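You operate a simulated robot arm through the tools that you are given. There is no shell and no other tool.

Carry out the task below with a simulated robot arm. There is one attempt and no reset: what you move stays moved.

TASK
Prove that the lift will not run without air.
Fine: vent the air, try the lower button, turn the air on again and lower the table to the bottom.

The check looks at the end state, three seconds after you hand in, the way a careful person would. Anything else that was tipped, shoved, dropped, spilled or broken makes it a failure.

THE ROBOT
A 7-joint arm with a two-finger parallel gripper, fixed in place. Base frame: the origin is at the foot of the arm, x ahead of it, y to its left, z up. Readings come in m, rad, newtons and seconds.
Its first joint turns from -2.304 to 2.304 rad. Payload 3.91 kg.
The TCP is the grasp point between the finger pads, 0.03 m short of the fingertips. In the tool frame z runs along the fingers and y along their closing line. Largest opening 0.11 m; finger width 0.02, thickness 0.01; the body of the gripper, 0.048 by 0.112 m, starts 0.055 m behind the TCP.
Orientation is that of the tool frame in the base frame, as a unit quaternion [x, y, z, w]. With the fingers straight down and closing along the base's y, the tool's x points along the base's -x, its y along +y and its z along -z.

THE INTERFACE
- The arm moves only by the tool move_arm. Its argument "motion" is a list of rows, each a list of 3 entries, a list of its own where there are three numbers: the gripper command, from -1 (shut) to 1 (fully open), values between in proportion, then the shift along the tool's x, y, z in units of 40 mm (1.0 is 40 mm), then the turn, a rotation vector about the tool's x, y, z in units of 5 degrees (1.0 is 5 degrees). In form: [[gripper, [dx, dy, dz], [ax, ay, az]], ...]. A call has 1 to 20 rows; each row shifts and turns the commanded pose from where the row before left it, along the tool's axes as they then stand. A call with a number of a shift or a turn outside -1 to 1 is refused whole. Each row takes 0.2 s and may step no farther than 0.05 m and 0.15 rad from the row before; otherwise, or with a gripper value out of range, the whole call is refused. A pose out of reach is approached as far as the arm can. The call stops where the force on the tool passes 40 N (or 10 N more than at its start, if that is more) or the arm is blocked; 0.2 s more then pass. The fingers move at their own pace (about 0.108 m/s each) and stop on an object; they squeeze with about 30 N. The grip force told is the motor's: it shows also when the fingers shut on nothing. Time passes only in rows, and 0.2 s behind the last, so rows that do not move let the fingers close. It gives the time, the measured TCP pose, the force on the tool (base axes), the opening and the grip force at its end, in the units of the frame above (readings bear some noise), with the torque about the TCP (base axes, N m) and any sound that the robot's microphone picked up.
- Cameras (640 x 400 px; columns grow to the right, rows downward): "scene" is fixed at [0.2105, -0.6557, 1.928]; the picture's right is [0.81, -0.58, 0.00], its down [-0.30, -0.42, -0.86] and it looks along [0.50, 0.70, -0.51] (base axes); focal length 336 px, centre (320, 200). "wrist" rides on the gripper at [0.072, 0.017, -0.103] in the tool frame; the picture's right is [-0.23, 0.97, 0.00], its down [-0.76, -0.18, -0.62] and it looks along [-0.61, -0.14, 0.78] (tool axes); focal length 222 px, centre (320, 200). There is no depth. A picture from a camera that has moved, and an enlarged one, comes with that camera's place and axes in the base frame and with its lens. The place of the scene camera against the robot may be out by one fixed shift of up to 0.018 m in any direction.
- grab_frame(camera): a new picture of that camera. No time passes.
- zoom(camera, box): a new picture of the part [left, top, right, bottom] of that camera's present view, enlarged. No time passes.
- job_done(): hands the job in; it is judged then, once.

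Nothing tells you positions but the pictures and the camera data. Unless the task says otherwise, let go and move clear before handing in.

The tools are called after "Request:" as a command line: name --argument value ..., lists and objects as JSON in quotes. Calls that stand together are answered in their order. move_arm: Moves the arm, as the interface text tells. Its arguments: {"type":"object","properties":{"motion":{"type":"array"}},"required":["motion"]} The other tools are called the same way: grab_frame (camera) takes a picture; zoom (camera, box) takes an enlarged picture of a part of a camera's view; job_done () hands the job in.

At the start:

```text
clock: 0.0
ee_pos: [0.4454, 0.2971, 1.5571]
orientation: [-0.001, 1.0, 0.0, 0.001]
contact_force: [-0.6, -0.3, -0.3]
moment: [0.01, 0.02, -0.02]
grip_width: 0.1098
grasp_force: 0.1
```

scene: 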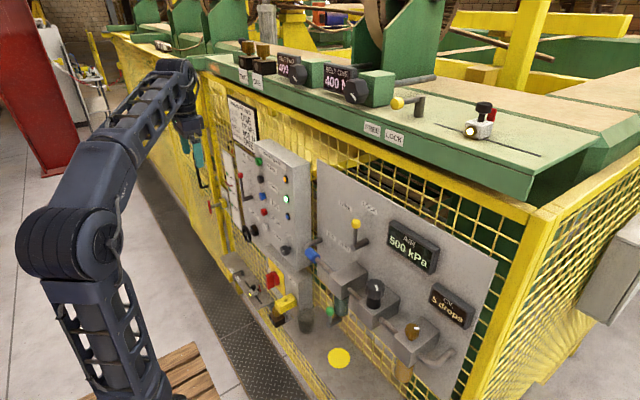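
wrist: 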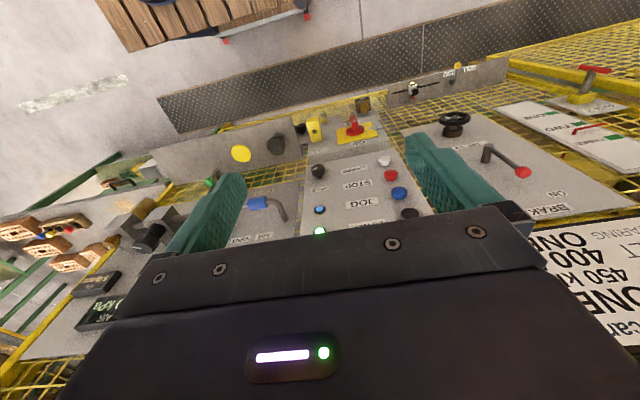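

I see a large machine with a fence carrying control panels: an air panel with gauge (500 kPa) and valves, a push-button panel with lights, and other items. I'll zoom in on the scene to read the labels before moving anything.

Request:
zoom --camera "scene" --box '[220, 130, 380, 230]'

Request:
zoom --camera "scene" --box '[300, 180, 500, 370]'

Request:
zoom --camera "scene" --box '[210, 220, 370, 380]'

Request:
zoom --camera "scene" --box '[200, 30, 540, 200]'

Request:
zoom --camera "wrist" --box '[220, 80, 560, 260]'

Request:
zoom --camera "wrist" --box '[0, 120, 320, 320]'

```text
4.00 times, centred on (300, 180) of scene
camera zoom: at [0.2105, -0.6557, 1.928], right [0.81, -0.58, 0.0], down [-0.3, -0.42, -0.86], along [0.5, 0.7, -0.51], focal length 1344 px, centre (400, 280)
```

zoom: 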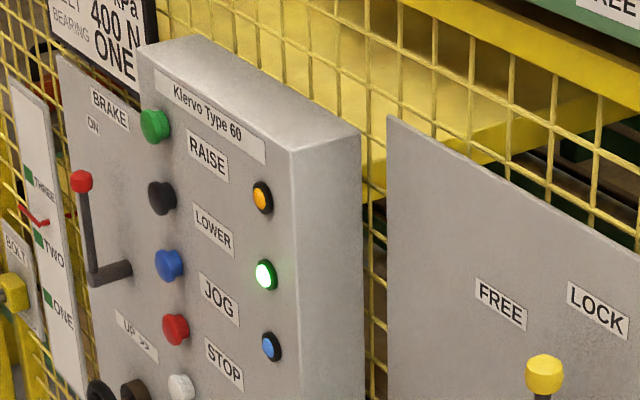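

```text
2.11 times, centred on (400, 275) of scene
camera zoom: at [0.2105, -0.6557, 1.928], right [0.81, -0.58, 0.0], down [-0.3, -0.42, -0.86], along [0.5, 0.7, -0.51], focal length 708 px, centre (152, 42)
```

zoom: 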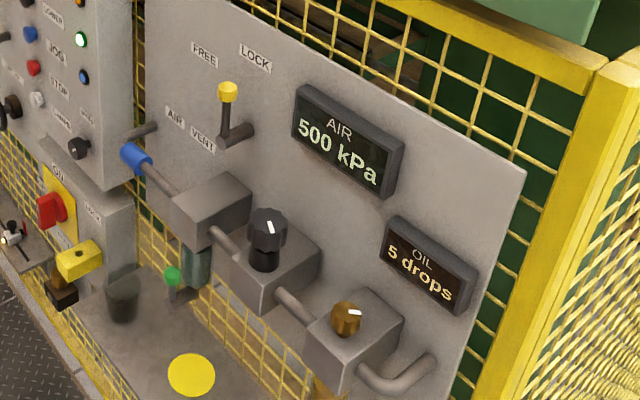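

```text
2.50 times, centred on (290, 300) of scene
camera zoom: at [0.2105, -0.6557, 1.928], right [0.81, -0.58, 0.0], down [-0.3, -0.42, -0.86], along [0.5, 0.7, -0.51], focal length 840 px, centre (395, -50)
```

zoom: 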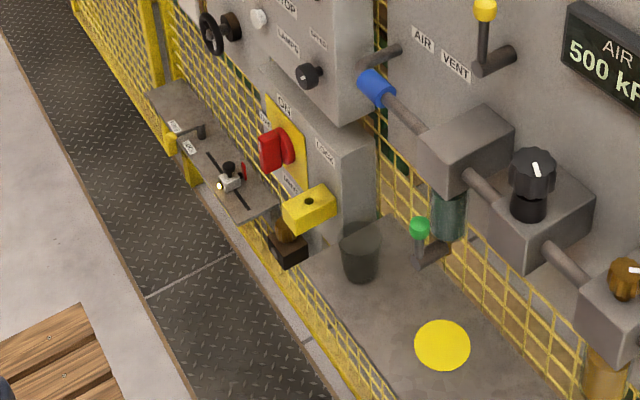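

```text
1.88 times, centred on (370, 115) of scene
camera zoom: at [0.2105, -0.6557, 1.928], right [0.81, -0.58, 0.0], down [-0.3, -0.42, -0.86], along [0.5, 0.7, -0.51], focal length 633 px, centre (226, 360)
```

zoom: 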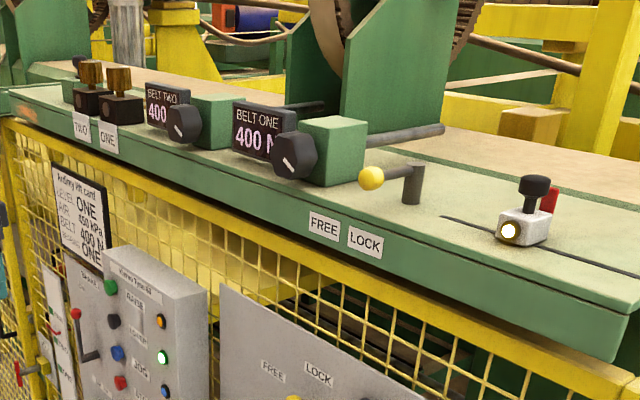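

```text
1.88 times, centred on (390, 170) of wrist
camera zoom: at [0.3715, 0.3157, 1.6598], right [0.23, 0.97, 0.0], down [0.76, -0.18, 0.62], along [0.61, -0.14, -0.78], focal length 418 px, centre (188, 256)
```

zoom: 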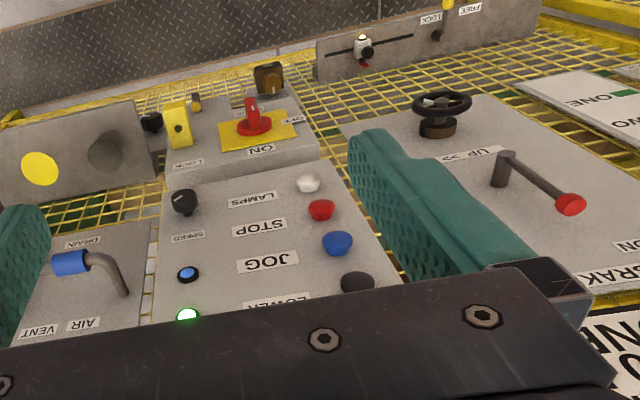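

```text
2.00 times, centred on (160, 220) of wrist
camera zoom: at [0.3715, 0.3157, 1.6598], right [0.23, 0.97, 0.0], down [0.76, -0.18, 0.62], along [0.61, -0.14, -0.78], focal length 444 px, centre (640, 160)
```

zoom: 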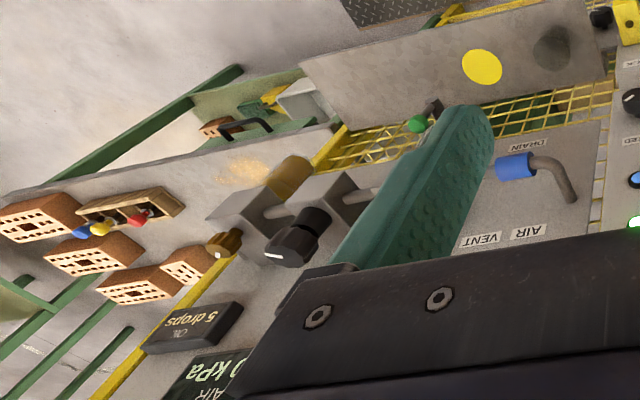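

The control box has RAISE/LOWER/JOG/STOP/LAMPS buttons, the blue valve has AIR/VENT labels, and a level scale sits at the left. I'll zoom in further to read the cards and interlocks.

Request:
zoom --camera "scene" --box '[225, 90, 265, 150]'

Request:
zoom --camera "scene" --box '[195, 140, 265, 250]'

Request:
zoom --camera "scene" --box '[235, 140, 315, 270]'

Request:
zoom --camera "scene" --box '[240, 220, 350, 330]'

Request:
zoom --camera "scene" --box '[215, 240, 305, 320]'

Request:
zoom --camera "scene" --box '[150, 60, 230, 200]'

Request:
zoom --camera "scene" --box '[290, 180, 380, 290]'

```text
6.67 times, centred on (245, 120) of scene
camera zoom: at [0.2105, -0.6557, 1.928], right [0.81, -0.58, 0.0], down [-0.3, -0.42, -0.86], along [0.5, 0.7, -0.51], focal length 2241 px, centre (820, 733)
```

zoom: 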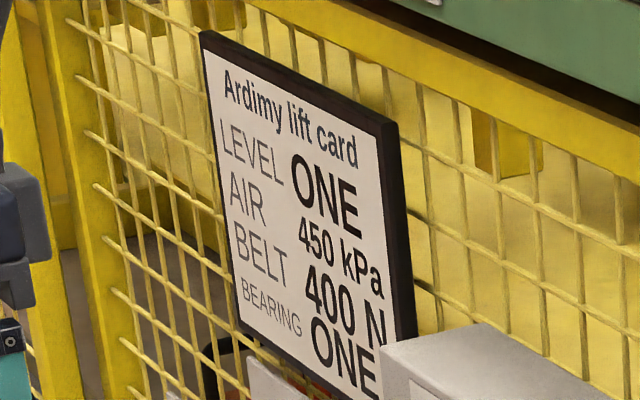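

```text
3.64 times, centred on (230, 195) of scene
camera zoom: at [0.2105, -0.6557, 1.928], right [0.81, -0.58, 0.0], down [-0.3, -0.42, -0.86], along [0.5, 0.7, -0.51], focal length 1222 px, centre (647, 218)
```

zoom: 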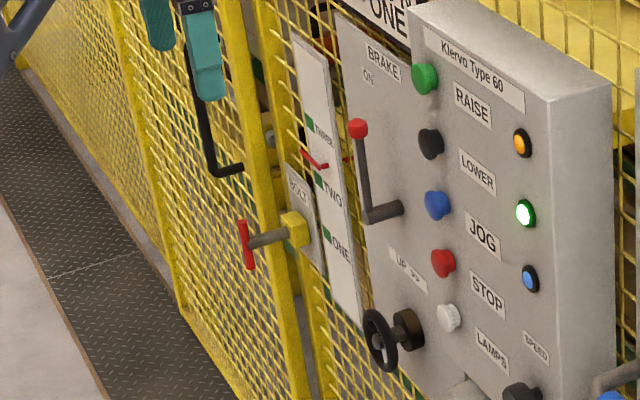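

```text
3.08 times, centred on (275, 205) of scene
camera zoom: at [0.2105, -0.6557, 1.928], right [0.81, -0.58, 0.0], down [-0.3, -0.42, -0.86], along [0.5, 0.7, -0.51], focal length 1034 px, centre (458, 185)
```

zoom: 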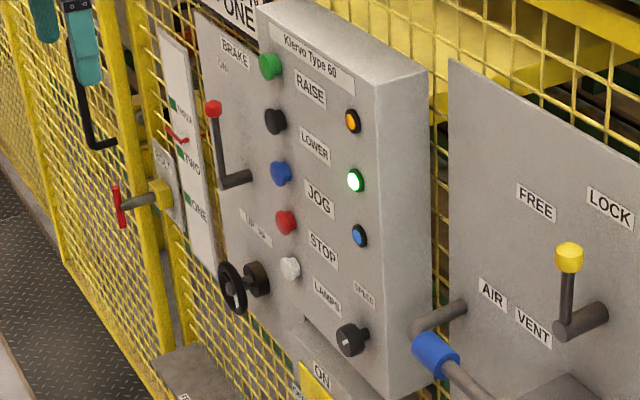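

```text
3.64 times, centred on (295, 275) of scene
camera zoom: at [0.2105, -0.6557, 1.928], right [0.81, -0.58, 0.0], down [-0.3, -0.42, -0.86], along [0.5, 0.7, -0.51], focal length 1222 px, centre (411, -73)
```

zoom: 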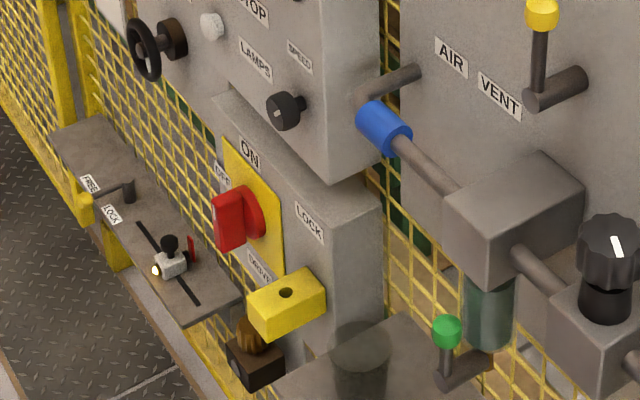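

```text
5.00 times, centred on (260, 280) of scene
camera zoom: at [0.2105, -0.6557, 1.928], right [0.81, -0.58, 0.0], down [-0.3, -0.42, -0.86], along [0.5, 0.7, -0.51], focal length 1681 px, centre (620, -200)
```

zoom: 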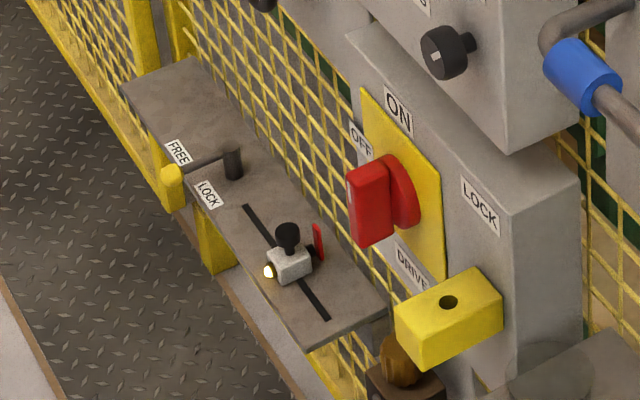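

```text
2.86 times, centred on (190, 130) of scene
camera zoom: at [0.2105, -0.6557, 1.928], right [0.81, -0.58, 0.0], down [-0.3, -0.42, -0.86], along [0.5, 0.7, -0.51], focal length 960 px, centre (691, 400)
```

zoom: 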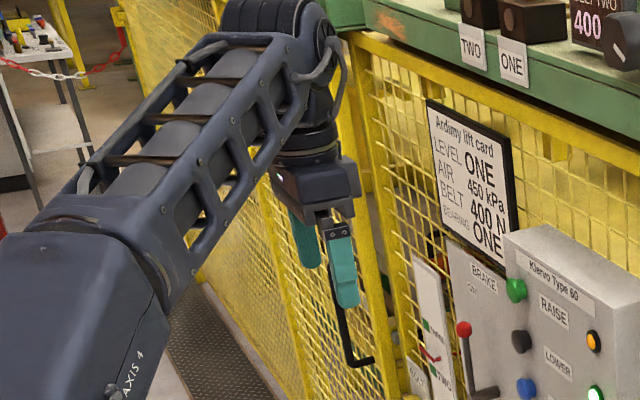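

```text
3.64 times, centred on (335, 235) of scene
camera zoom: at [0.2105, -0.6557, 1.928], right [0.81, -0.58, 0.0], down [-0.3, -0.42, -0.86], along [0.5, 0.7, -0.51], focal length 1222 px, centre (266, 73)
```

zoom: 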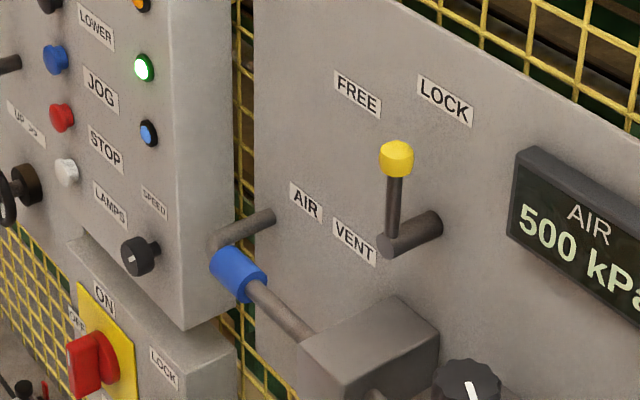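

The blue sleeve on the pipe looks like a slide valve, now at AIR (about [0.70, 0.065, 1.197]); LOWER is the black button at about [0.70, 0.42, 1.333]. I'll look at the rest of the scene before starting.

Request:
zoom --camera "scene" --box '[205, 150, 245, 240]'

Request:
zoom --camera "scene" --box '[300, 230, 370, 290]'

Request:
zoom --camera "scene" --box '[0, 0, 320, 200]'

Request:
zoom --camera "scene" --box '[320, 0, 640, 200]'

Request:
zoom --camera "scene" --box '[0, 200, 320, 400]'

Request:
zoom --camera "wrist" --box '[360, 40, 640, 240]'

```text
4.44 times, centred on (225, 195) of scene
camera zoom: at [0.2105, -0.6557, 1.928], right [0.81, -0.58, 0.0], down [-0.3, -0.42, -0.86], along [0.5, 0.7, -0.51], focal length 1494 px, centre (742, 222)
```

zoom: 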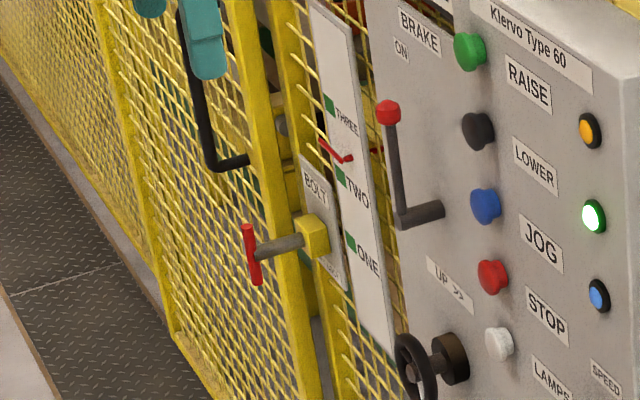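

```text
6.67 times, centred on (335, 260) of scene
camera zoom: at [0.2105, -0.6557, 1.928], right [0.81, -0.58, 0.0], down [-0.3, -0.42, -0.86], along [0.5, 0.7, -0.51], focal length 2241 px, centre (220, -200)
```

zoom: 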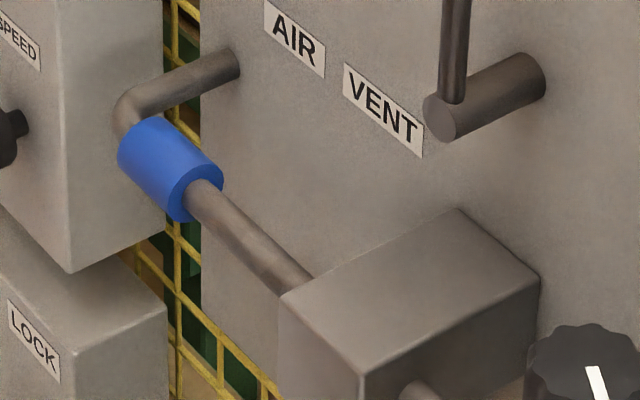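

```text
2.00 times, centred on (160, 100) of scene
camera zoom: at [0.2105, -0.6557, 1.928], right [0.81, -0.58, 0.0], down [-0.3, -0.42, -0.86], along [0.5, 0.7, -0.51], focal length 672 px, centre (640, 400)
```

zoom: 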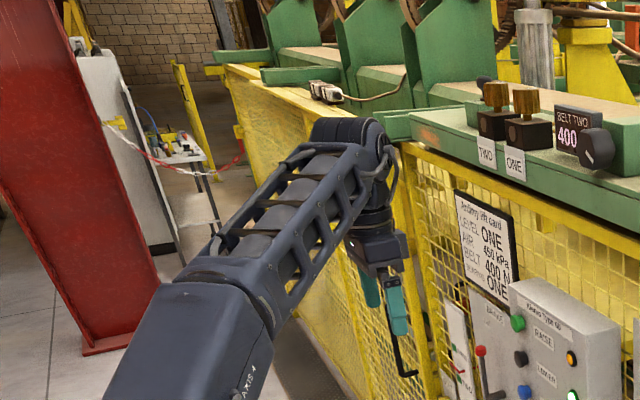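

```text
2.00 times, centred on (480, 100) of scene
camera zoom: at [0.2105, -0.6557, 1.928], right [0.81, -0.58, 0.0], down [-0.3, -0.42, -0.86], along [0.5, 0.7, -0.51], focal length 672 px, centre (0, 400)
```

zoom: 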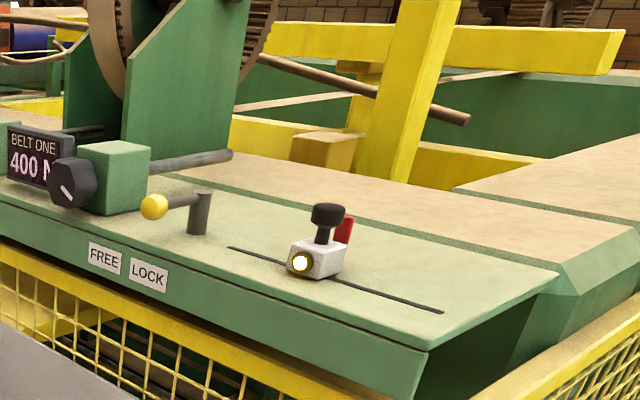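

```text
2.00 times, centred on (160, 300) of scene
camera zoom: at [0.2105, -0.6557, 1.928], right [0.81, -0.58, 0.0], down [-0.3, -0.42, -0.86], along [0.5, 0.7, -0.51], focal length 672 px, centre (640, 0)
```

zoom: 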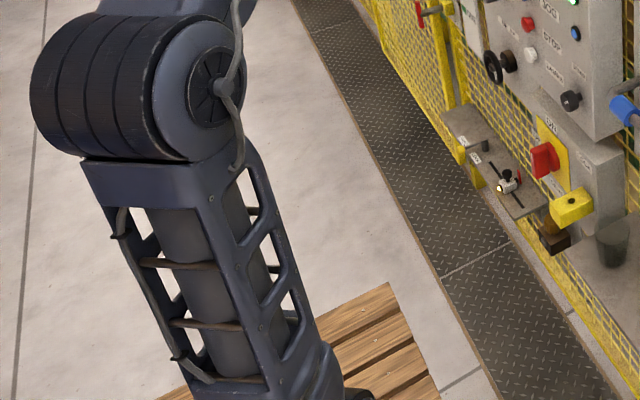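

```text
2.00 times, centred on (500, 140) of wrist
camera zoom: at [0.3715, 0.3157, 1.6598], right [0.23, 0.97, 0.0], down [0.76, -0.18, 0.62], along [0.61, -0.14, -0.78], focal length 444 px, centre (-40, 320)
```

zoom: 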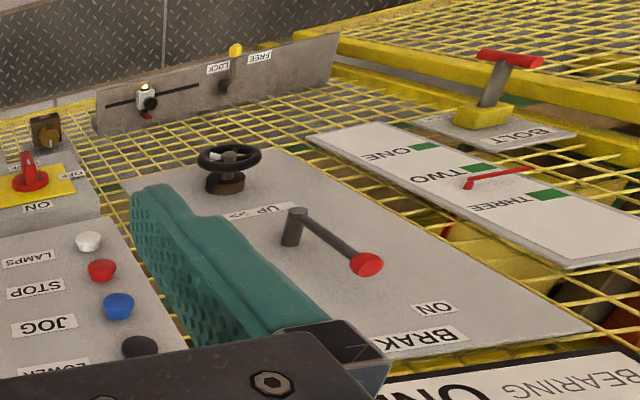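

The panel faces me (normal along −x), so I need the gripper horizontal, pointing +x. I'll tilt it up from straight-down while lowering and moving toward the valve, staying well in front of the panel.

Request:
move_arm --motion '[[1, [0, -0.4, 0.5], [0, -1, 0]], [1, [0.04, -0.4, 0.5], [0, -1, 0]], [1, [0.09, -0.4, 0.49], [0, -1, 0]], [1, [0.13, -0.4, 0.48], [0, -1, 0]], [1, [0.17, -0.4, 0.47], [0, -1, 0]], [1, [0.21, -0.4, 0.45], [0, -1, 0]], [1, [0.25, -0.4, 0.43], [0, -1, 0]], [1, [0.29, -0.4, 0.41], [0, -1, 0]], [1, [0.32, -0.4, 0.38], [0, -1, 0]], [1, [0.35, -0.4, 0.35], [0, -1, 0]]]'

```text
clock: 2.2
ee_pos: [0.4454, 0.139, 1.3537]
orientation: [0.0, 0.907, 0.0, 0.422]
contact_force: [-0.1, 0.0, 0.5]
moment: [0.0, 0.01, 0.01]
grip_width: 0.11
grasp_force: 0.0
```

The tilt is half done and tracking cleanly. I'll finish the tilt to horizontal and drop to the valve's height.

Request:
move_arm --motion '[[1, [0.36, -0.23, 0.3], [0, -1, 0]], [1, [0.385, -0.23, 0.27], [0, -1, 0]], [1, [0.407, -0.23, 0.235], [0, -1, 0]], [1, [0.426, -0.23, 0.2], [0, -1, 0]], [1, [0.442, -0.23, 0.16], [0, -1, 0]], [1, [0.454, -0.23, 0.12], [0, -1, 0]], [1, [0.463, -0.23, 0.08], [0, -1, 0]], [1, [0.468, -0.23, 0.04], [0, -1, 0]]]'

Request:
grab_frame --camera "scene"

Request:
grab_frame --camera "wrist"

```text
clock: 4.0
ee_pos: [0.4968, 0.1465, 1.3221]
orientation: [0.0, 0.707, 0.0, 0.708]
contact_force: [-0.7, 0.0, -0.1]
moment: [0.01, 0.0, 0.02]
grip_width: 0.1099
grasp_force: 0.1
out of reach, approached as far as the arm can: row 4, 5, 6, 7, 8
```

```text
taken
```

scene: 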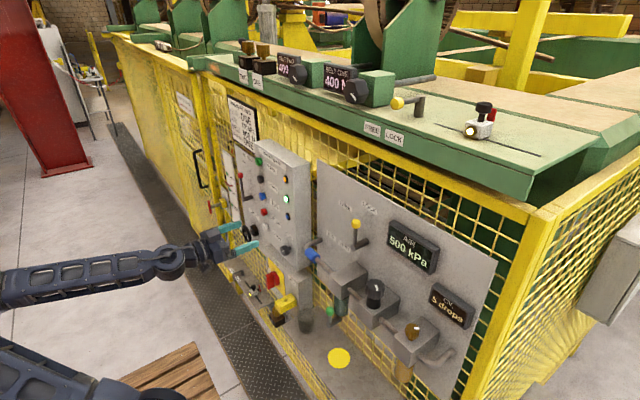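

```text
taken
camera wrist: at [0.3926, 0.1637, 1.2499], right [0.0, 0.97, 0.23], down [-0.62, -0.18, 0.76], along [0.78, -0.14, 0.61], focal length 222 px, centre (320, 200)
```

wrist: 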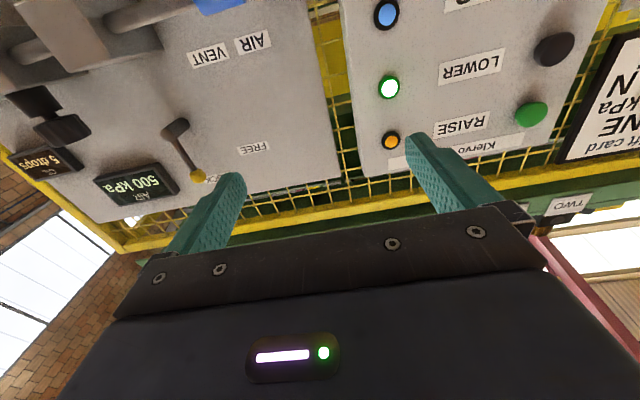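

The forearm is folded tightly, so the pose is limited close in; moving forward should free it. I'll advance a little and see where the arm settles.

Request:
move_arm --motion '[[1, [0, 0, 0.5], [0, 0, 0]], [1, [0, 0, 0.5], [0, 0, 0]]]'

```text
clock: 4.6
ee_pos: [0.5368, 0.1464, 1.3211]
orientation: [0.001, 0.707, 0.0, 0.707]
contact_force: [0.1, 0.4, 0.3]
moment: [-0.01, 0.06, -0.01]
grip_width: 0.11
grasp_force: 0.2
```

The commanded pose restarts from the measured one, good. Now I'll roll the gripper 90° about its own axis so the fingers close vertically around the sleeve.

Request:
move_arm --motion '[[1, [0, 0, 0], [0, 0, 1]], [1, [0, 0, 0], [0, 0, 1]], [1, [0, 0, 0], [0, 0, 1]], [1, [0, 0, 0], [0, 0, 1]], [1, [0, 0, 0], [0, 0, 1]], [1, [0, 0, 0], [0, 0, 1]], [1, [0, 0, 0], [0, 0, 1]], [1, [0, 0, 0], [0, 0, 1]], [1, [0, 0, 0], [0, 0, 1]], [1, [0, 0, 0], [0, 0, 1]], [1, [0, 0, 0], [0, 0, 1]], [1, [0, 0, 0], [0, 0, 1]], [1, [0, 0, 0], [0, 0, 1]], [1, [0, 0, 0], [0, 0, 1]], [1, [0, 0, 0], [0, 0, 1]], [1, [0, 0, 0], [0, 0, 1]], [1, [0, 0, 0], [0, 0, 1]], [1, [0, 0, 0], [0, 0, 1]]]'

Request:
grab_frame --camera "wrist"

Request:
grab_frame --camera "scene"

```text
clock: 8.4
ee_pos: [0.5356, 0.1458, 1.3217]
orientation: [0.5, 0.499, 0.501, 0.5]
contact_force: [-0.6, -0.3, -0.9]
moment: [0.03, -0.01, -0.01]
grip_width: 0.1098
grasp_force: 0.1
```

```text
taken
camera wrist: at [0.4316, 0.219, 1.3382], right [0.0, -0.23, 0.97], down [-0.62, -0.76, -0.18], along [0.78, -0.61, -0.14], focal length 222 px, centre (320, 200)
```

wrist: 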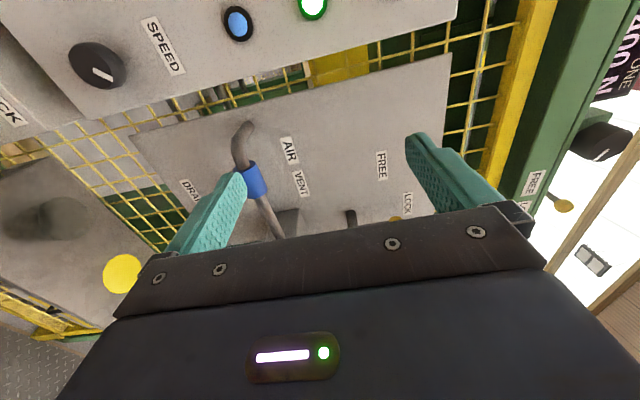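

```text
taken
```

scene: 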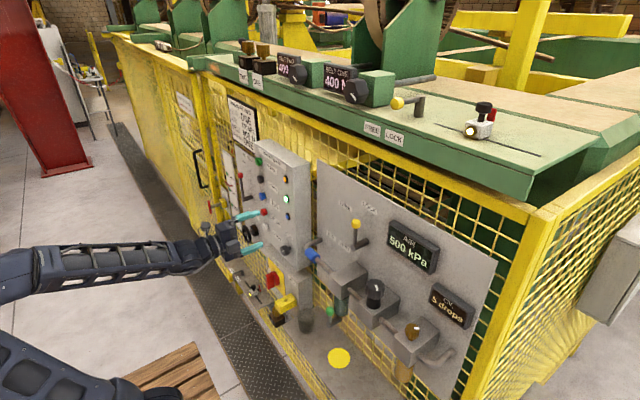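

The gripper is rolled so it will close vertically; the sleeve lies near [0.700, 0.067, 1.206] from two wrist views. I'll move to just in front of it with the fingers open.

Request:
move_arm --motion '[[1, [-0.328, -0.482, 0.267], [0, 0, 0]], [1, [-0.328, -0.482, 0.267], [0, 0, 0]], [1, [-0.328, -0.482, 0.267], [0, 0, 0]], [1, [-0.328, -0.482, 0.267], [0, 0, 0]], [1, [-0.328, -0.482, 0.267], [0, 0, 0]], [1, [-0.328, -0.482, 0.267], [0, 0, 0]]]'

Request:
grab_frame --camera "wrist"

Request:
zoom --camera "scene" --box '[240, 190, 400, 310]'

```text
clock: 9.8
ee_pos: [0.633, 0.0943, 1.236]
orientation: [0.5, 0.5, 0.5, 0.5]
contact_force: [-0.7, -0.2, 0.2]
moment: [-0.01, -0.01, 0.0]
grip_width: 0.1101
grasp_force: 0.1
out of reach, approached as far as the arm can: row 2, 3, 4, 5, 6
```

```text
taken
camera wrist: at [0.5295, 0.1676, 1.2527], right [0.0, -0.23, 0.97], down [-0.62, -0.76, -0.18], along [0.78, -0.61, -0.14], focal length 222 px, centre (320, 200)
```

wrist: 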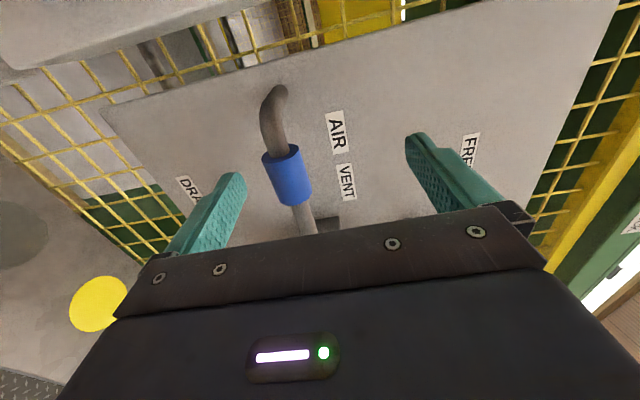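

```text
3.33 times, centred on (320, 250) of scene
camera zoom: at [0.2105, -0.6557, 1.928], right [0.81, -0.58, 0.0], down [-0.3, -0.42, -0.86], along [0.5, 0.7, -0.51], focal length 1120 px, centre (320, 33)
```

zoom: 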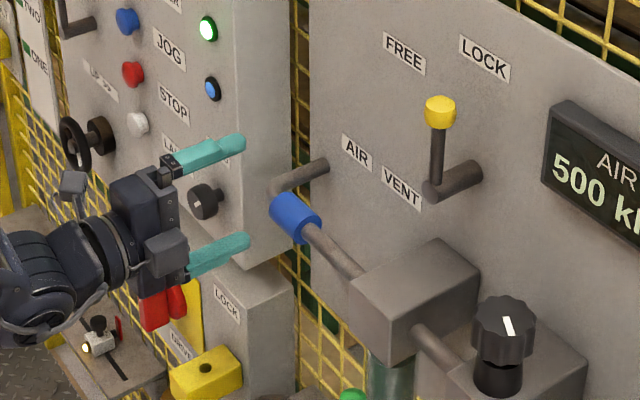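

The arm settled slightly to the side of the target because it is near its inner reach limit at this height. I'll zoom in on the sleeve to refine its position.

Request:
zoom --camera "wrist" --box '[220, 70, 380, 250]'

```text
2.22 times, centred on (300, 160) of wrist
camera zoom: at [0.5295, 0.1676, 1.2527], right [0.0, -0.23, 0.97], down [-0.62, -0.76, -0.18], along [0.78, -0.61, -0.14], focal length 494 px, centre (364, 289)
```

zoom: 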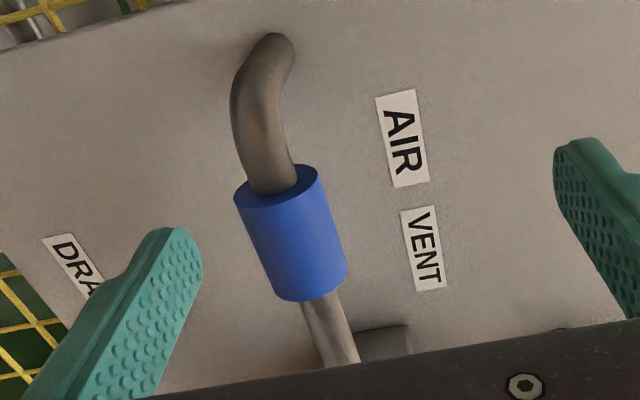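

Refined sleeve centre: about [0.70, 0.067, 1.199], about 32 mm in diameter. I'll center the open fingers on it and come to just in front.

Request:
move_arm --motion '[[1, [-0.227, -0.31, 0.2], [0, 0, 0]], [1, [-0.227, -0.31, 0.2], [0, 0, 0]], [1, [-0.227, -0.31, 0.2], [0, 0, 0]]]'

Request:
grab_frame --camera "wrist"

```text
clock: 10.6
ee_pos: [0.6652, 0.0703, 1.2027]
orientation: [0.501, 0.5, 0.499, 0.5]
contact_force: [-0.5, 0.6, -0.5]
moment: [0.0, 0.0, -0.03]
grip_width: 0.1096
grasp_force: 0.0
out of reach, approached as far as the arm can: row 1, 2
```

```text
taken
camera wrist: at [0.561, 0.1435, 1.2193], right [0.0, -0.23, 0.97], down [-0.62, -0.76, -0.18], along [0.78, -0.61, -0.14], focal length 222 px, centre (320, 200)
```

wrist: 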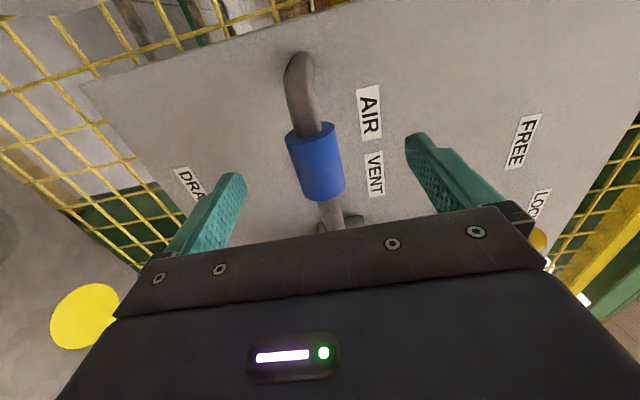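

The sleeve is centred between the fingers in front. I'll advance over it and close.

Request:
move_arm --motion '[[1, [0, -0.03, 0.27], [0, 0, 0]], [1, [0, -0.03, 0.27], [0, 0, 0]], [1, [0, -0.03, 0.28], [0, 0, 0]]]'

Request:
grab_frame --camera "wrist"

Request:
zoom --camera "scene" --box '[260, 200, 380, 300]'

```text
clock: 11.4
ee_pos: [0.6965, 0.0687, 1.1959]
orientation: [0.5, 0.5, 0.5, 0.5]
contact_force: [0.3, -0.2, 0.3]
moment: [-0.01, -0.02, -0.01]
grip_width: 0.11
grasp_force: 0.1
```

```text
taken
camera wrist: at [0.5925, 0.1422, 1.2133], right [0.0, -0.23, 0.97], down [-0.62, -0.76, -0.18], along [0.78, -0.61, -0.14], focal length 222 px, centre (320, 200)
```

wrist: 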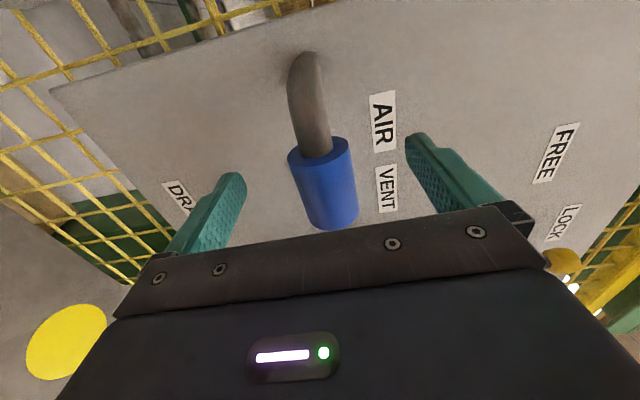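

```text
4.00 times, centred on (320, 250) of scene
camera zoom: at [0.2105, -0.6557, 1.928], right [0.81, -0.58, 0.0], down [-0.3, -0.42, -0.86], along [0.5, 0.7, -0.51], focal length 1344 px, centre (320, 0)
```

zoom: 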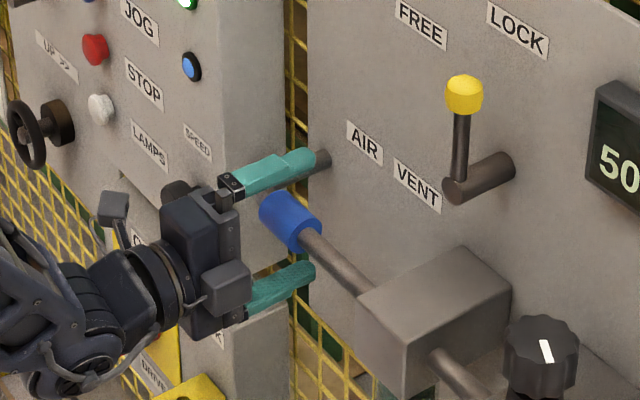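

The fingers straddle the sleeve, one above and one below. Closing now.

Request:
move_arm --motion '[[1, [0, 0.06, 0.05], [0, 0, 0]], [-1, [0, 0, 0], [0, 0, 0]], [-1, [0, 0, 0], [0, 0, 0]], [-1, [0, 0, 0], [0, 0, 0]], [-1, [0, 0, 0], [0, 0, 0]]]'

Request:
grab_frame --camera "wrist"

```text
clock: 12.6
ee_pos: [0.6984, 0.0683, 1.2001]
orientation: [0.499, 0.499, 0.5, 0.501]
contact_force: [-0.1, -0.2, 4.6]
moment: [-0.09, 0.01, 0.2]
grip_width: 0.0334
grasp_force: 45.0
```

```text
taken
camera wrist: at [0.594, 0.142, 1.2167], right [0.0, -0.23, 0.97], down [-0.62, -0.76, -0.18], along [0.78, -0.61, -0.14], focal length 222 px, centre (320, 200)
```

wrist: 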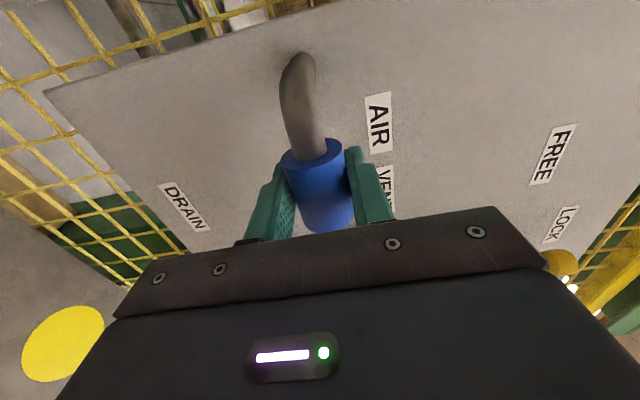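

Gripped (33 mm). Now sliding the sleeve toward VENT (−y) in gentle steps.

Request:
move_arm --motion '[[-1, [-0.2, 0, 0], [0, 0, 0]], [-1, [-0.2, 0, 0], [0, 0, 0]], [-1, [-0.25, 0, 0], [0, 0, 0]], [-1, [-0.25, 0, 0], [0, 0, 0]]]'

Request:
zoom --camera "scene" --box '[260, 180, 460, 300]'

Request:
grab_frame --camera "wrist"

```text
clock: 13.6
ee_pos: [0.6987, 0.0318, 1.1994]
orientation: [0.499, 0.501, 0.501, 0.499]
contact_force: [-0.6, 11.0, 6.7]
moment: [0.13, -0.01, -0.79]
grip_width: 0.0332
grasp_force: 45.0
```

```text
3.20 times, centred on (360, 240) of scene
camera zoom: at [0.2105, -0.6557, 1.928], right [0.81, -0.58, 0.0], down [-0.3, -0.42, -0.86], along [0.5, 0.7, -0.51], focal length 1076 px, centre (192, 72)
```

zoom: 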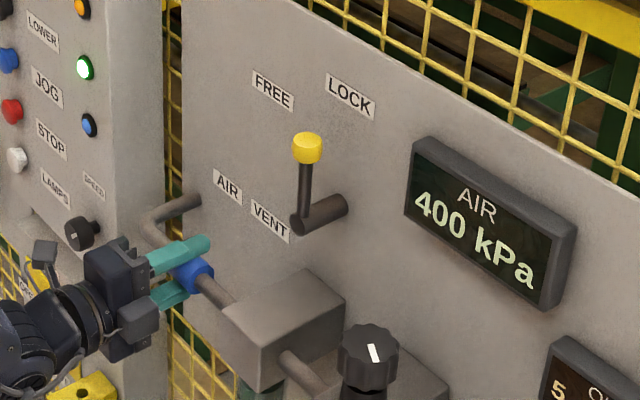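

```text
taken
camera wrist: at [0.5939, 0.1064, 1.2167], right [0.0, -0.23, 0.97], down [-0.62, -0.76, -0.18], along [0.78, -0.61, -0.14], focal length 222 px, centre (320, 200)
```

wrist: 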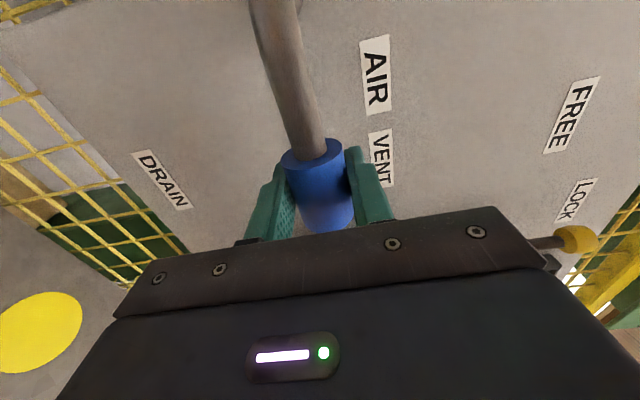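

The sleeve slides and the air gauge has begun to fall (400 kPa). I'll continue to the VENT end.

Request:
move_arm --motion '[[-1, [-0.2, 0, 0], [0, 0, 0]], [-1, [-0.2, 0, 0], [0, 0, 0]], [-1, [-0.2, 0, 0], [0, 0, 0]], [-1, [-0.15, 0, 0], [0, 0, 0]]]'

Request:
zoom --camera "scene" --box '[260, 180, 460, 300]'

Request:
grab_frame --camera "wrist"

```text
clock: 14.0
ee_pos: [0.6982, 0.0317, 1.2002]
orientation: [0.495, 0.504, 0.503, 0.498]
contact_force: [3.8, 15.5, -1.6]
moment: [0.12, -0.02, 0.67]
grip_width: 0.0334
grasp_force: 45.1
stopped in row 2: the force on the tool passed its limit at 43 N (the readings are from after the stop); the commanded pose is now the measured one
```

```text
3.20 times, centred on (360, 240) of scene
camera zoom: at [0.2105, -0.6557, 1.928], right [0.81, -0.58, 0.0], down [-0.3, -0.42, -0.86], along [0.5, 0.7, -0.51], focal length 1076 px, centre (192, 72)
```

zoom: 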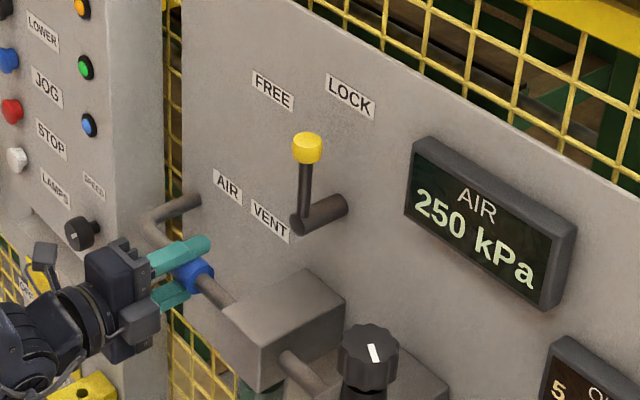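

```text
taken
camera wrist: at [0.5929, 0.1042, 1.2164], right [0.0, -0.22, 0.97], down [-0.61, -0.77, -0.18], along [0.79, -0.6, -0.14], focal length 222 px, centre (320, 200)
```

wrist: 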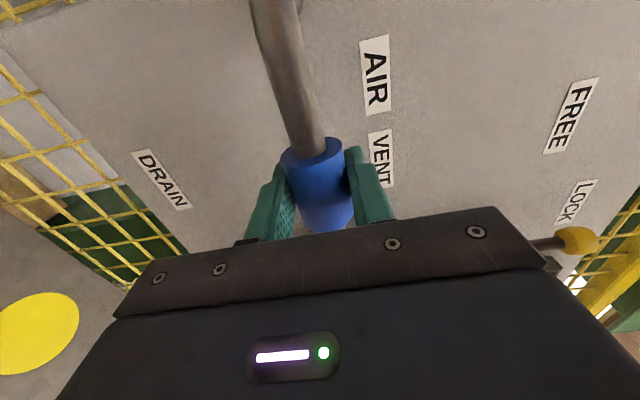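

The sleeve has reached its end stop after about 36 mm of travel; the gauge is down to 250 kPa and falling, and the green lamp has gone out. I'll release the grip and wait for it to bleed.

Request:
move_arm --motion '[[-1, [0, 0, 0], [0, 0, 0]], [-1, [0, 0, 0], [0, 0, 0]], [0.2, [0, 0, 0], [0, 0, 0]], [1, [0, 0, 0], [0, 0, 0]], [1, [0, 0, 0], [0, 0, 0]], [1, [0, 0, 0], [0, 0, 0]], [1, [0, 0, 0], [0, 0, 0]]]'

Request:
zoom --camera "scene" --box '[260, 180, 460, 300]'

Request:
grab_frame --camera "wrist"

```text
clock: 15.6
ee_pos: [0.6978, 0.0306, 1.2]
orientation: [0.497, 0.502, 0.503, 0.498]
contact_force: [-0.7, 0.4, 0.3]
moment: [0.0, -0.04, 0.01]
grip_width: 0.1097
grasp_force: 0.1
```

```text
3.20 times, centred on (360, 240) of scene
camera zoom: at [0.2105, -0.6557, 1.928], right [0.81, -0.58, 0.0], down [-0.3, -0.42, -0.86], along [0.5, 0.7, -0.51], focal length 1076 px, centre (192, 72)
```

zoom: 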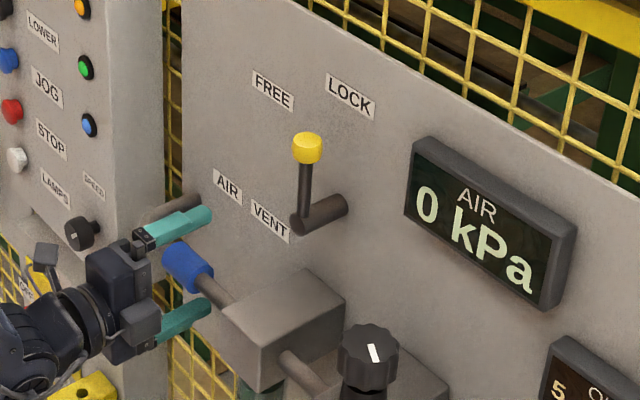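

```text
taken
camera wrist: at [0.5932, 0.1025, 1.2165], right [0.0, -0.23, 0.97], down [-0.62, -0.77, -0.18], along [0.79, -0.6, -0.14], focal length 222 px, centre (320, 200)
```

wrist: 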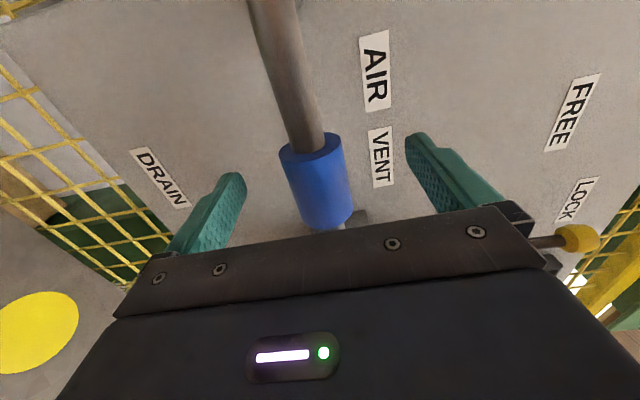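

Air reads 0 kPa and the valve is at VENT with the fingers open. I'll back off the sleeve, rising slightly as I go because of the inner reach limit.

Request:
move_arm --motion '[[1, [0, 0, -0.4], [0, 0, 0]], [1, [0, 0.1, -0.35], [0, 0, 0]], [1, [0, 0.33, -0.3], [0, 0, 0]], [1, [0.2, 0.33, -0.3], [0, 0, 0]], [1, [0.4, 0.3, 0], [0, 0, 0]]]'

Request:
zoom --camera "scene" --box '[220, 150, 420, 300]'

Request:
grab_frame --camera "wrist"

```text
clock: 16.8
ee_pos: [0.6567, 0.0575, 1.2487]
orientation: [0.497, 0.502, 0.503, 0.498]
contact_force: [-0.1, -0.4, 0.4]
moment: [0.04, 0.0, 0.0]
grip_width: 0.1098
grasp_force: 0.0
out of reach, approached as far as the arm can: row 2, 3
```

```text
2.67 times, centred on (320, 225) of scene
camera zoom: at [0.2105, -0.6557, 1.928], right [0.81, -0.58, 0.0], down [-0.3, -0.42, -0.86], along [0.5, 0.7, -0.51], focal length 896 px, centre (320, 133)
```

zoom: 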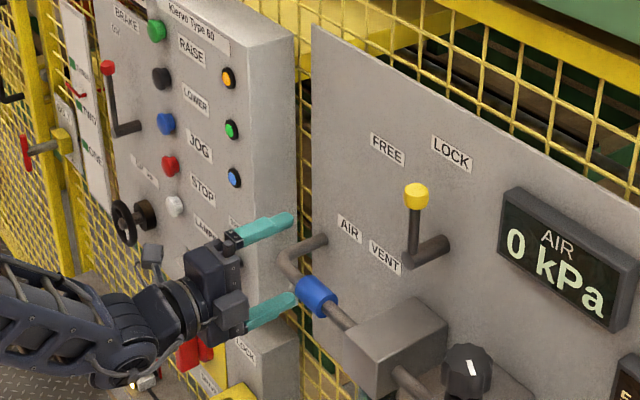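

```text
taken
camera wrist: at [0.5515, 0.1306, 1.2654], right [0.0, -0.23, 0.97], down [-0.62, -0.77, -0.18], along [0.79, -0.6, -0.14], focal length 222 px, centre (320, 200)
```

wrist: 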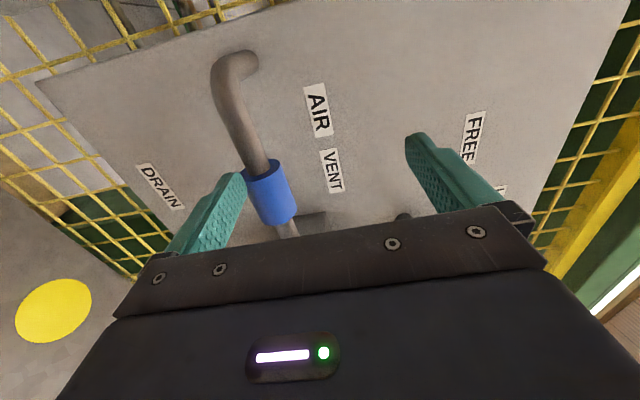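

The fingertips are close to the sleeve but with no contact. I'll back straight off a bit more, then rise and shift toward the LOWER button with the gripper closing.

Request:
move_arm --motion '[[1, [0, 0, -0.3], [0, 0, 0]], [1, [0.1, 0, -0.3], [0, 0, 0]], [1, [0.3, 0.2, -0.2], [0, 0, 0]], [1, [0.5, 0.3, 0], [0, 0, 0]]]'

Request:
zoom --camera "scene" --box '[220, 150, 420, 300]'

```text
clock: 17.8
ee_pos: [0.6314, 0.0972, 1.2736]
orientation: [0.497, 0.503, 0.502, 0.498]
contact_force: [-0.2, -0.9, 0.4]
moment: [-0.02, 0.02, 0.01]
grip_width: 0.1101
grasp_force: 0.1
out of reach, approached as far as the arm can: row 2
```

```text
2.67 times, centred on (320, 225) of scene
camera zoom: at [0.2105, -0.6557, 1.928], right [0.81, -0.58, 0.0], down [-0.3, -0.42, -0.86], along [0.5, 0.7, -0.51], focal length 896 px, centre (320, 133)
```

zoom: 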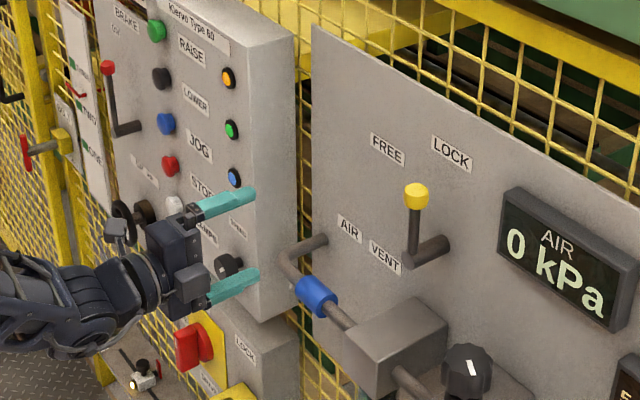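

Clear of the valve. Now I'll close the fingers and travel to stand in front of the black LOWER button.

Request:
move_arm --motion '[[-1, [0.6, 0.155, -0.03], [0, 0, 0]], [-1, [0.8, 0.155, -0.03], [0, 0, 0]], [-1, [0.8, 0.155, -0.03], [0, 0, 0]], [-1, [0.8, 0.155, -0.03], [0, 0, 0]], [-1, [0.8, 0.155, -0.03], [0, 0, 0]], [-1, [0.8, 0.155, -0.03], [0, 0, 0]], [-1, [0.8, 0.155, -0.03], [0, 0, 0]], [-1, [0.8, 0.155, -0.03], [0, 0, 0]], [-1, [0.8, 0.155, -0.03], [0, 0, 0]], [-1, [0.8, 0.155, 0], [0, 0, 0]]]'

Request:
grab_frame --camera "wrist"

Request:
zoom --camera "scene" --box '[200, 140, 320, 260]'

```text
clock: 20.0
ee_pos: [0.6172, 0.407, 1.3356]
orientation: [0.497, 0.503, 0.502, 0.498]
contact_force: [0.4, -0.8, 0.2]
moment: [0.01, 0.01, 0.03]
grip_width: 0.0
grasp_force: 30.0
```

```text
taken
camera wrist: at [0.5121, 0.4798, 1.3516], right [0.0, -0.23, 0.97], down [-0.62, -0.77, -0.18], along [0.79, -0.6, -0.14], focal length 222 px, centre (320, 200)
```

wrist: 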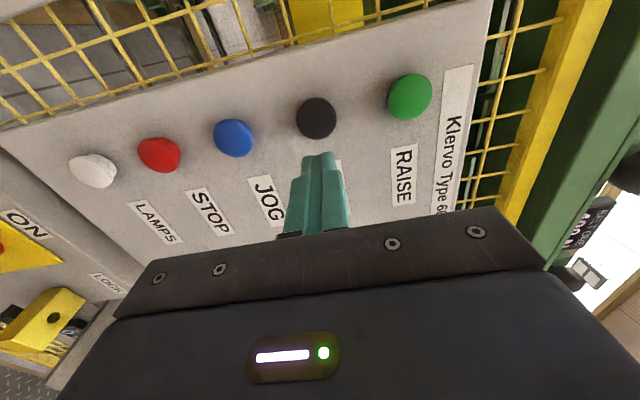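

```text
3.33 times, centred on (260, 200) of scene
camera zoom: at [0.2105, -0.6557, 1.928], right [0.81, -0.58, 0.0], down [-0.3, -0.42, -0.86], along [0.5, 0.7, -0.51], focal length 1120 px, centre (520, 200)
```

zoom: 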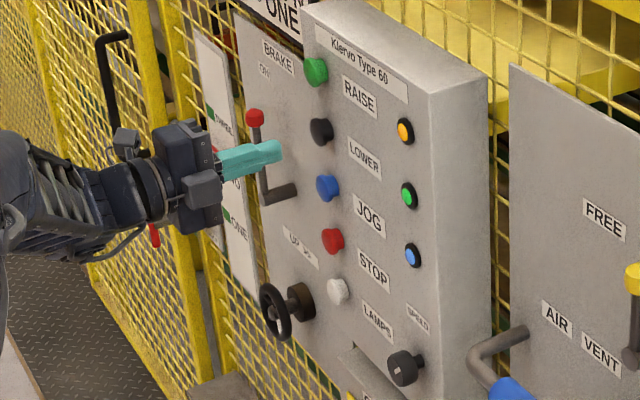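

The closed fingertips are about 5 cm in front of LOWER (button at about [0.70, 0.421, 1.335]). I'll align laterally and approach, recording the level pointer before pressing.

Request:
move_arm --motion '[[-1, [0.35, 0, 0.2], [0, 0, 0]], [-1, [0, 0, 0.3], [0, 0, 0]], [-1, [0, 0, 0.3], [0, 0, 0]]]'

Request:
zoom --camera "scene" --box '[200, 140, 300, 240]'

Request:
zoom --camera "wrist" --box '[220, 50, 460, 250]'

```text
clock: 20.8
ee_pos: [0.6512, 0.4234, 1.335]
orientation: [0.496, 0.503, 0.503, 0.498]
contact_force: [-0.7, -0.1, 0.4]
moment: [0.0, -0.01, -0.01]
grip_width: 0.0
grasp_force: 30.1
```

```text
4.00 times, centred on (250, 190) of scene
camera zoom: at [0.2105, -0.6557, 1.928], right [0.81, -0.58, 0.0], down [-0.3, -0.42, -0.86], along [0.5, 0.7, -0.51], focal length 1344 px, centre (600, 240)
```

zoom: 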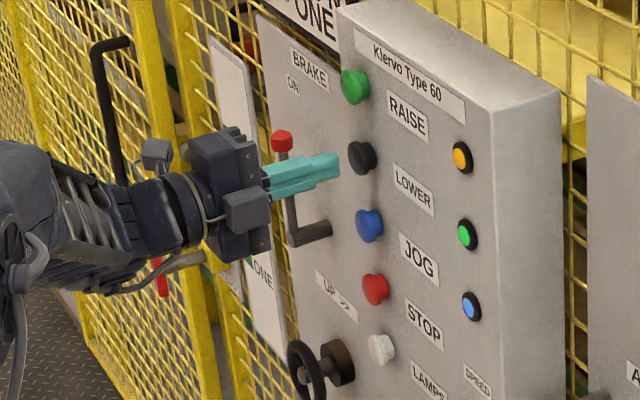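

```text
2.00 times, centred on (340, 150) of wrist
camera zoom: at [0.5453, 0.4957, 1.3514], right [0.0, -0.22, 0.97], down [-0.61, -0.77, -0.18], along [0.79, -0.6, -0.14], focal length 444 px, centre (280, 300)
```

zoom: 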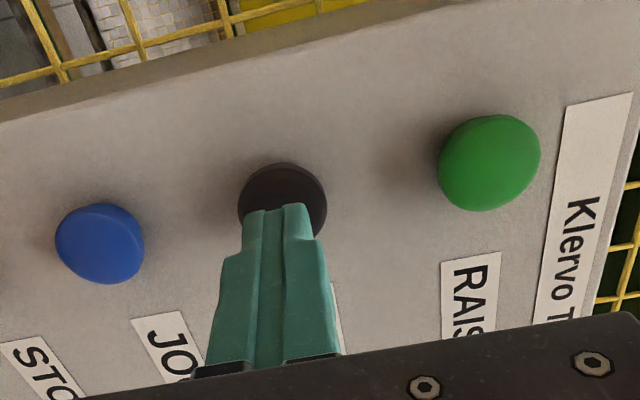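

Tips are lined up on the black button. Pressing gently in small steps.

Request:
move_arm --motion '[[-1, [0, 0, 0.12], [0, 0, 0]], [-1, [0, 0, 0.12], [0, 0, 0]], [-1, [0, 0, 0.1], [0, 0, 0]]]'

Request:
zoom --camera "wrist" --box '[220, 50, 460, 250]'

```text
clock: 21.6
ee_pos: [0.6656, 0.4236, 1.3344]
orientation: [0.497, 0.502, 0.503, 0.498]
contact_force: [0.0, 0.4, -0.1]
moment: [0.02, -0.03, 0.0]
grip_width: 0.0
grasp_force: 29.2
```

```text
2.00 times, centred on (340, 150) of wrist
camera zoom: at [0.5584, 0.4957, 1.3507], right [0.0, -0.23, 0.97], down [-0.62, -0.77, -0.18], along [0.79, -0.6, -0.14], focal length 444 px, centre (280, 300)
```

zoom: 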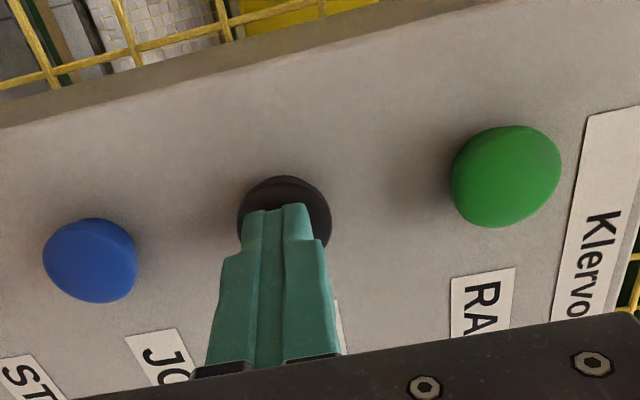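

No contact yet; continuing in smaller steps until the button pushes back.

Request:
move_arm --motion '[[-1, [0, 0, 0.1], [0, 0, 0]], [-1, [0, 0, 0.1], [0, 0, 0]]]'

Request:
zoom --camera "scene" --box '[220, 150, 320, 250]'

```text
clock: 22.2
ee_pos: [0.6706, 0.4232, 1.3344]
orientation: [0.496, 0.503, 0.503, 0.498]
contact_force: [-2.2, -0.2, -1.1]
moment: [0.0, 0.09, -0.04]
grip_width: 0.0
grasp_force: 29.8
heard: click
```

```text
4.00 times, centred on (270, 200) of scene
camera zoom: at [0.2105, -0.6557, 1.928], right [0.81, -0.58, 0.0], down [-0.3, -0.42, -0.86], along [0.5, 0.7, -0.51], focal length 1344 px, centre (520, 200)
```

zoom: 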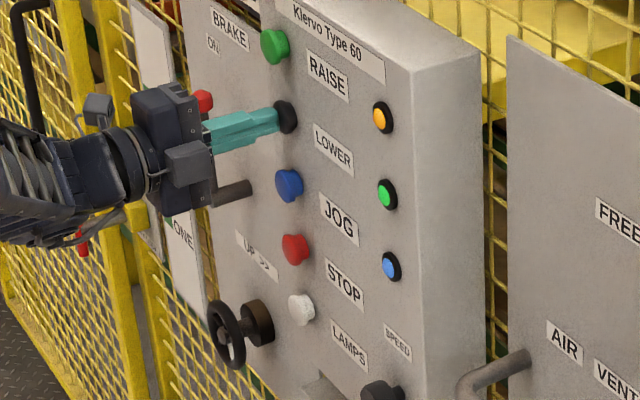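

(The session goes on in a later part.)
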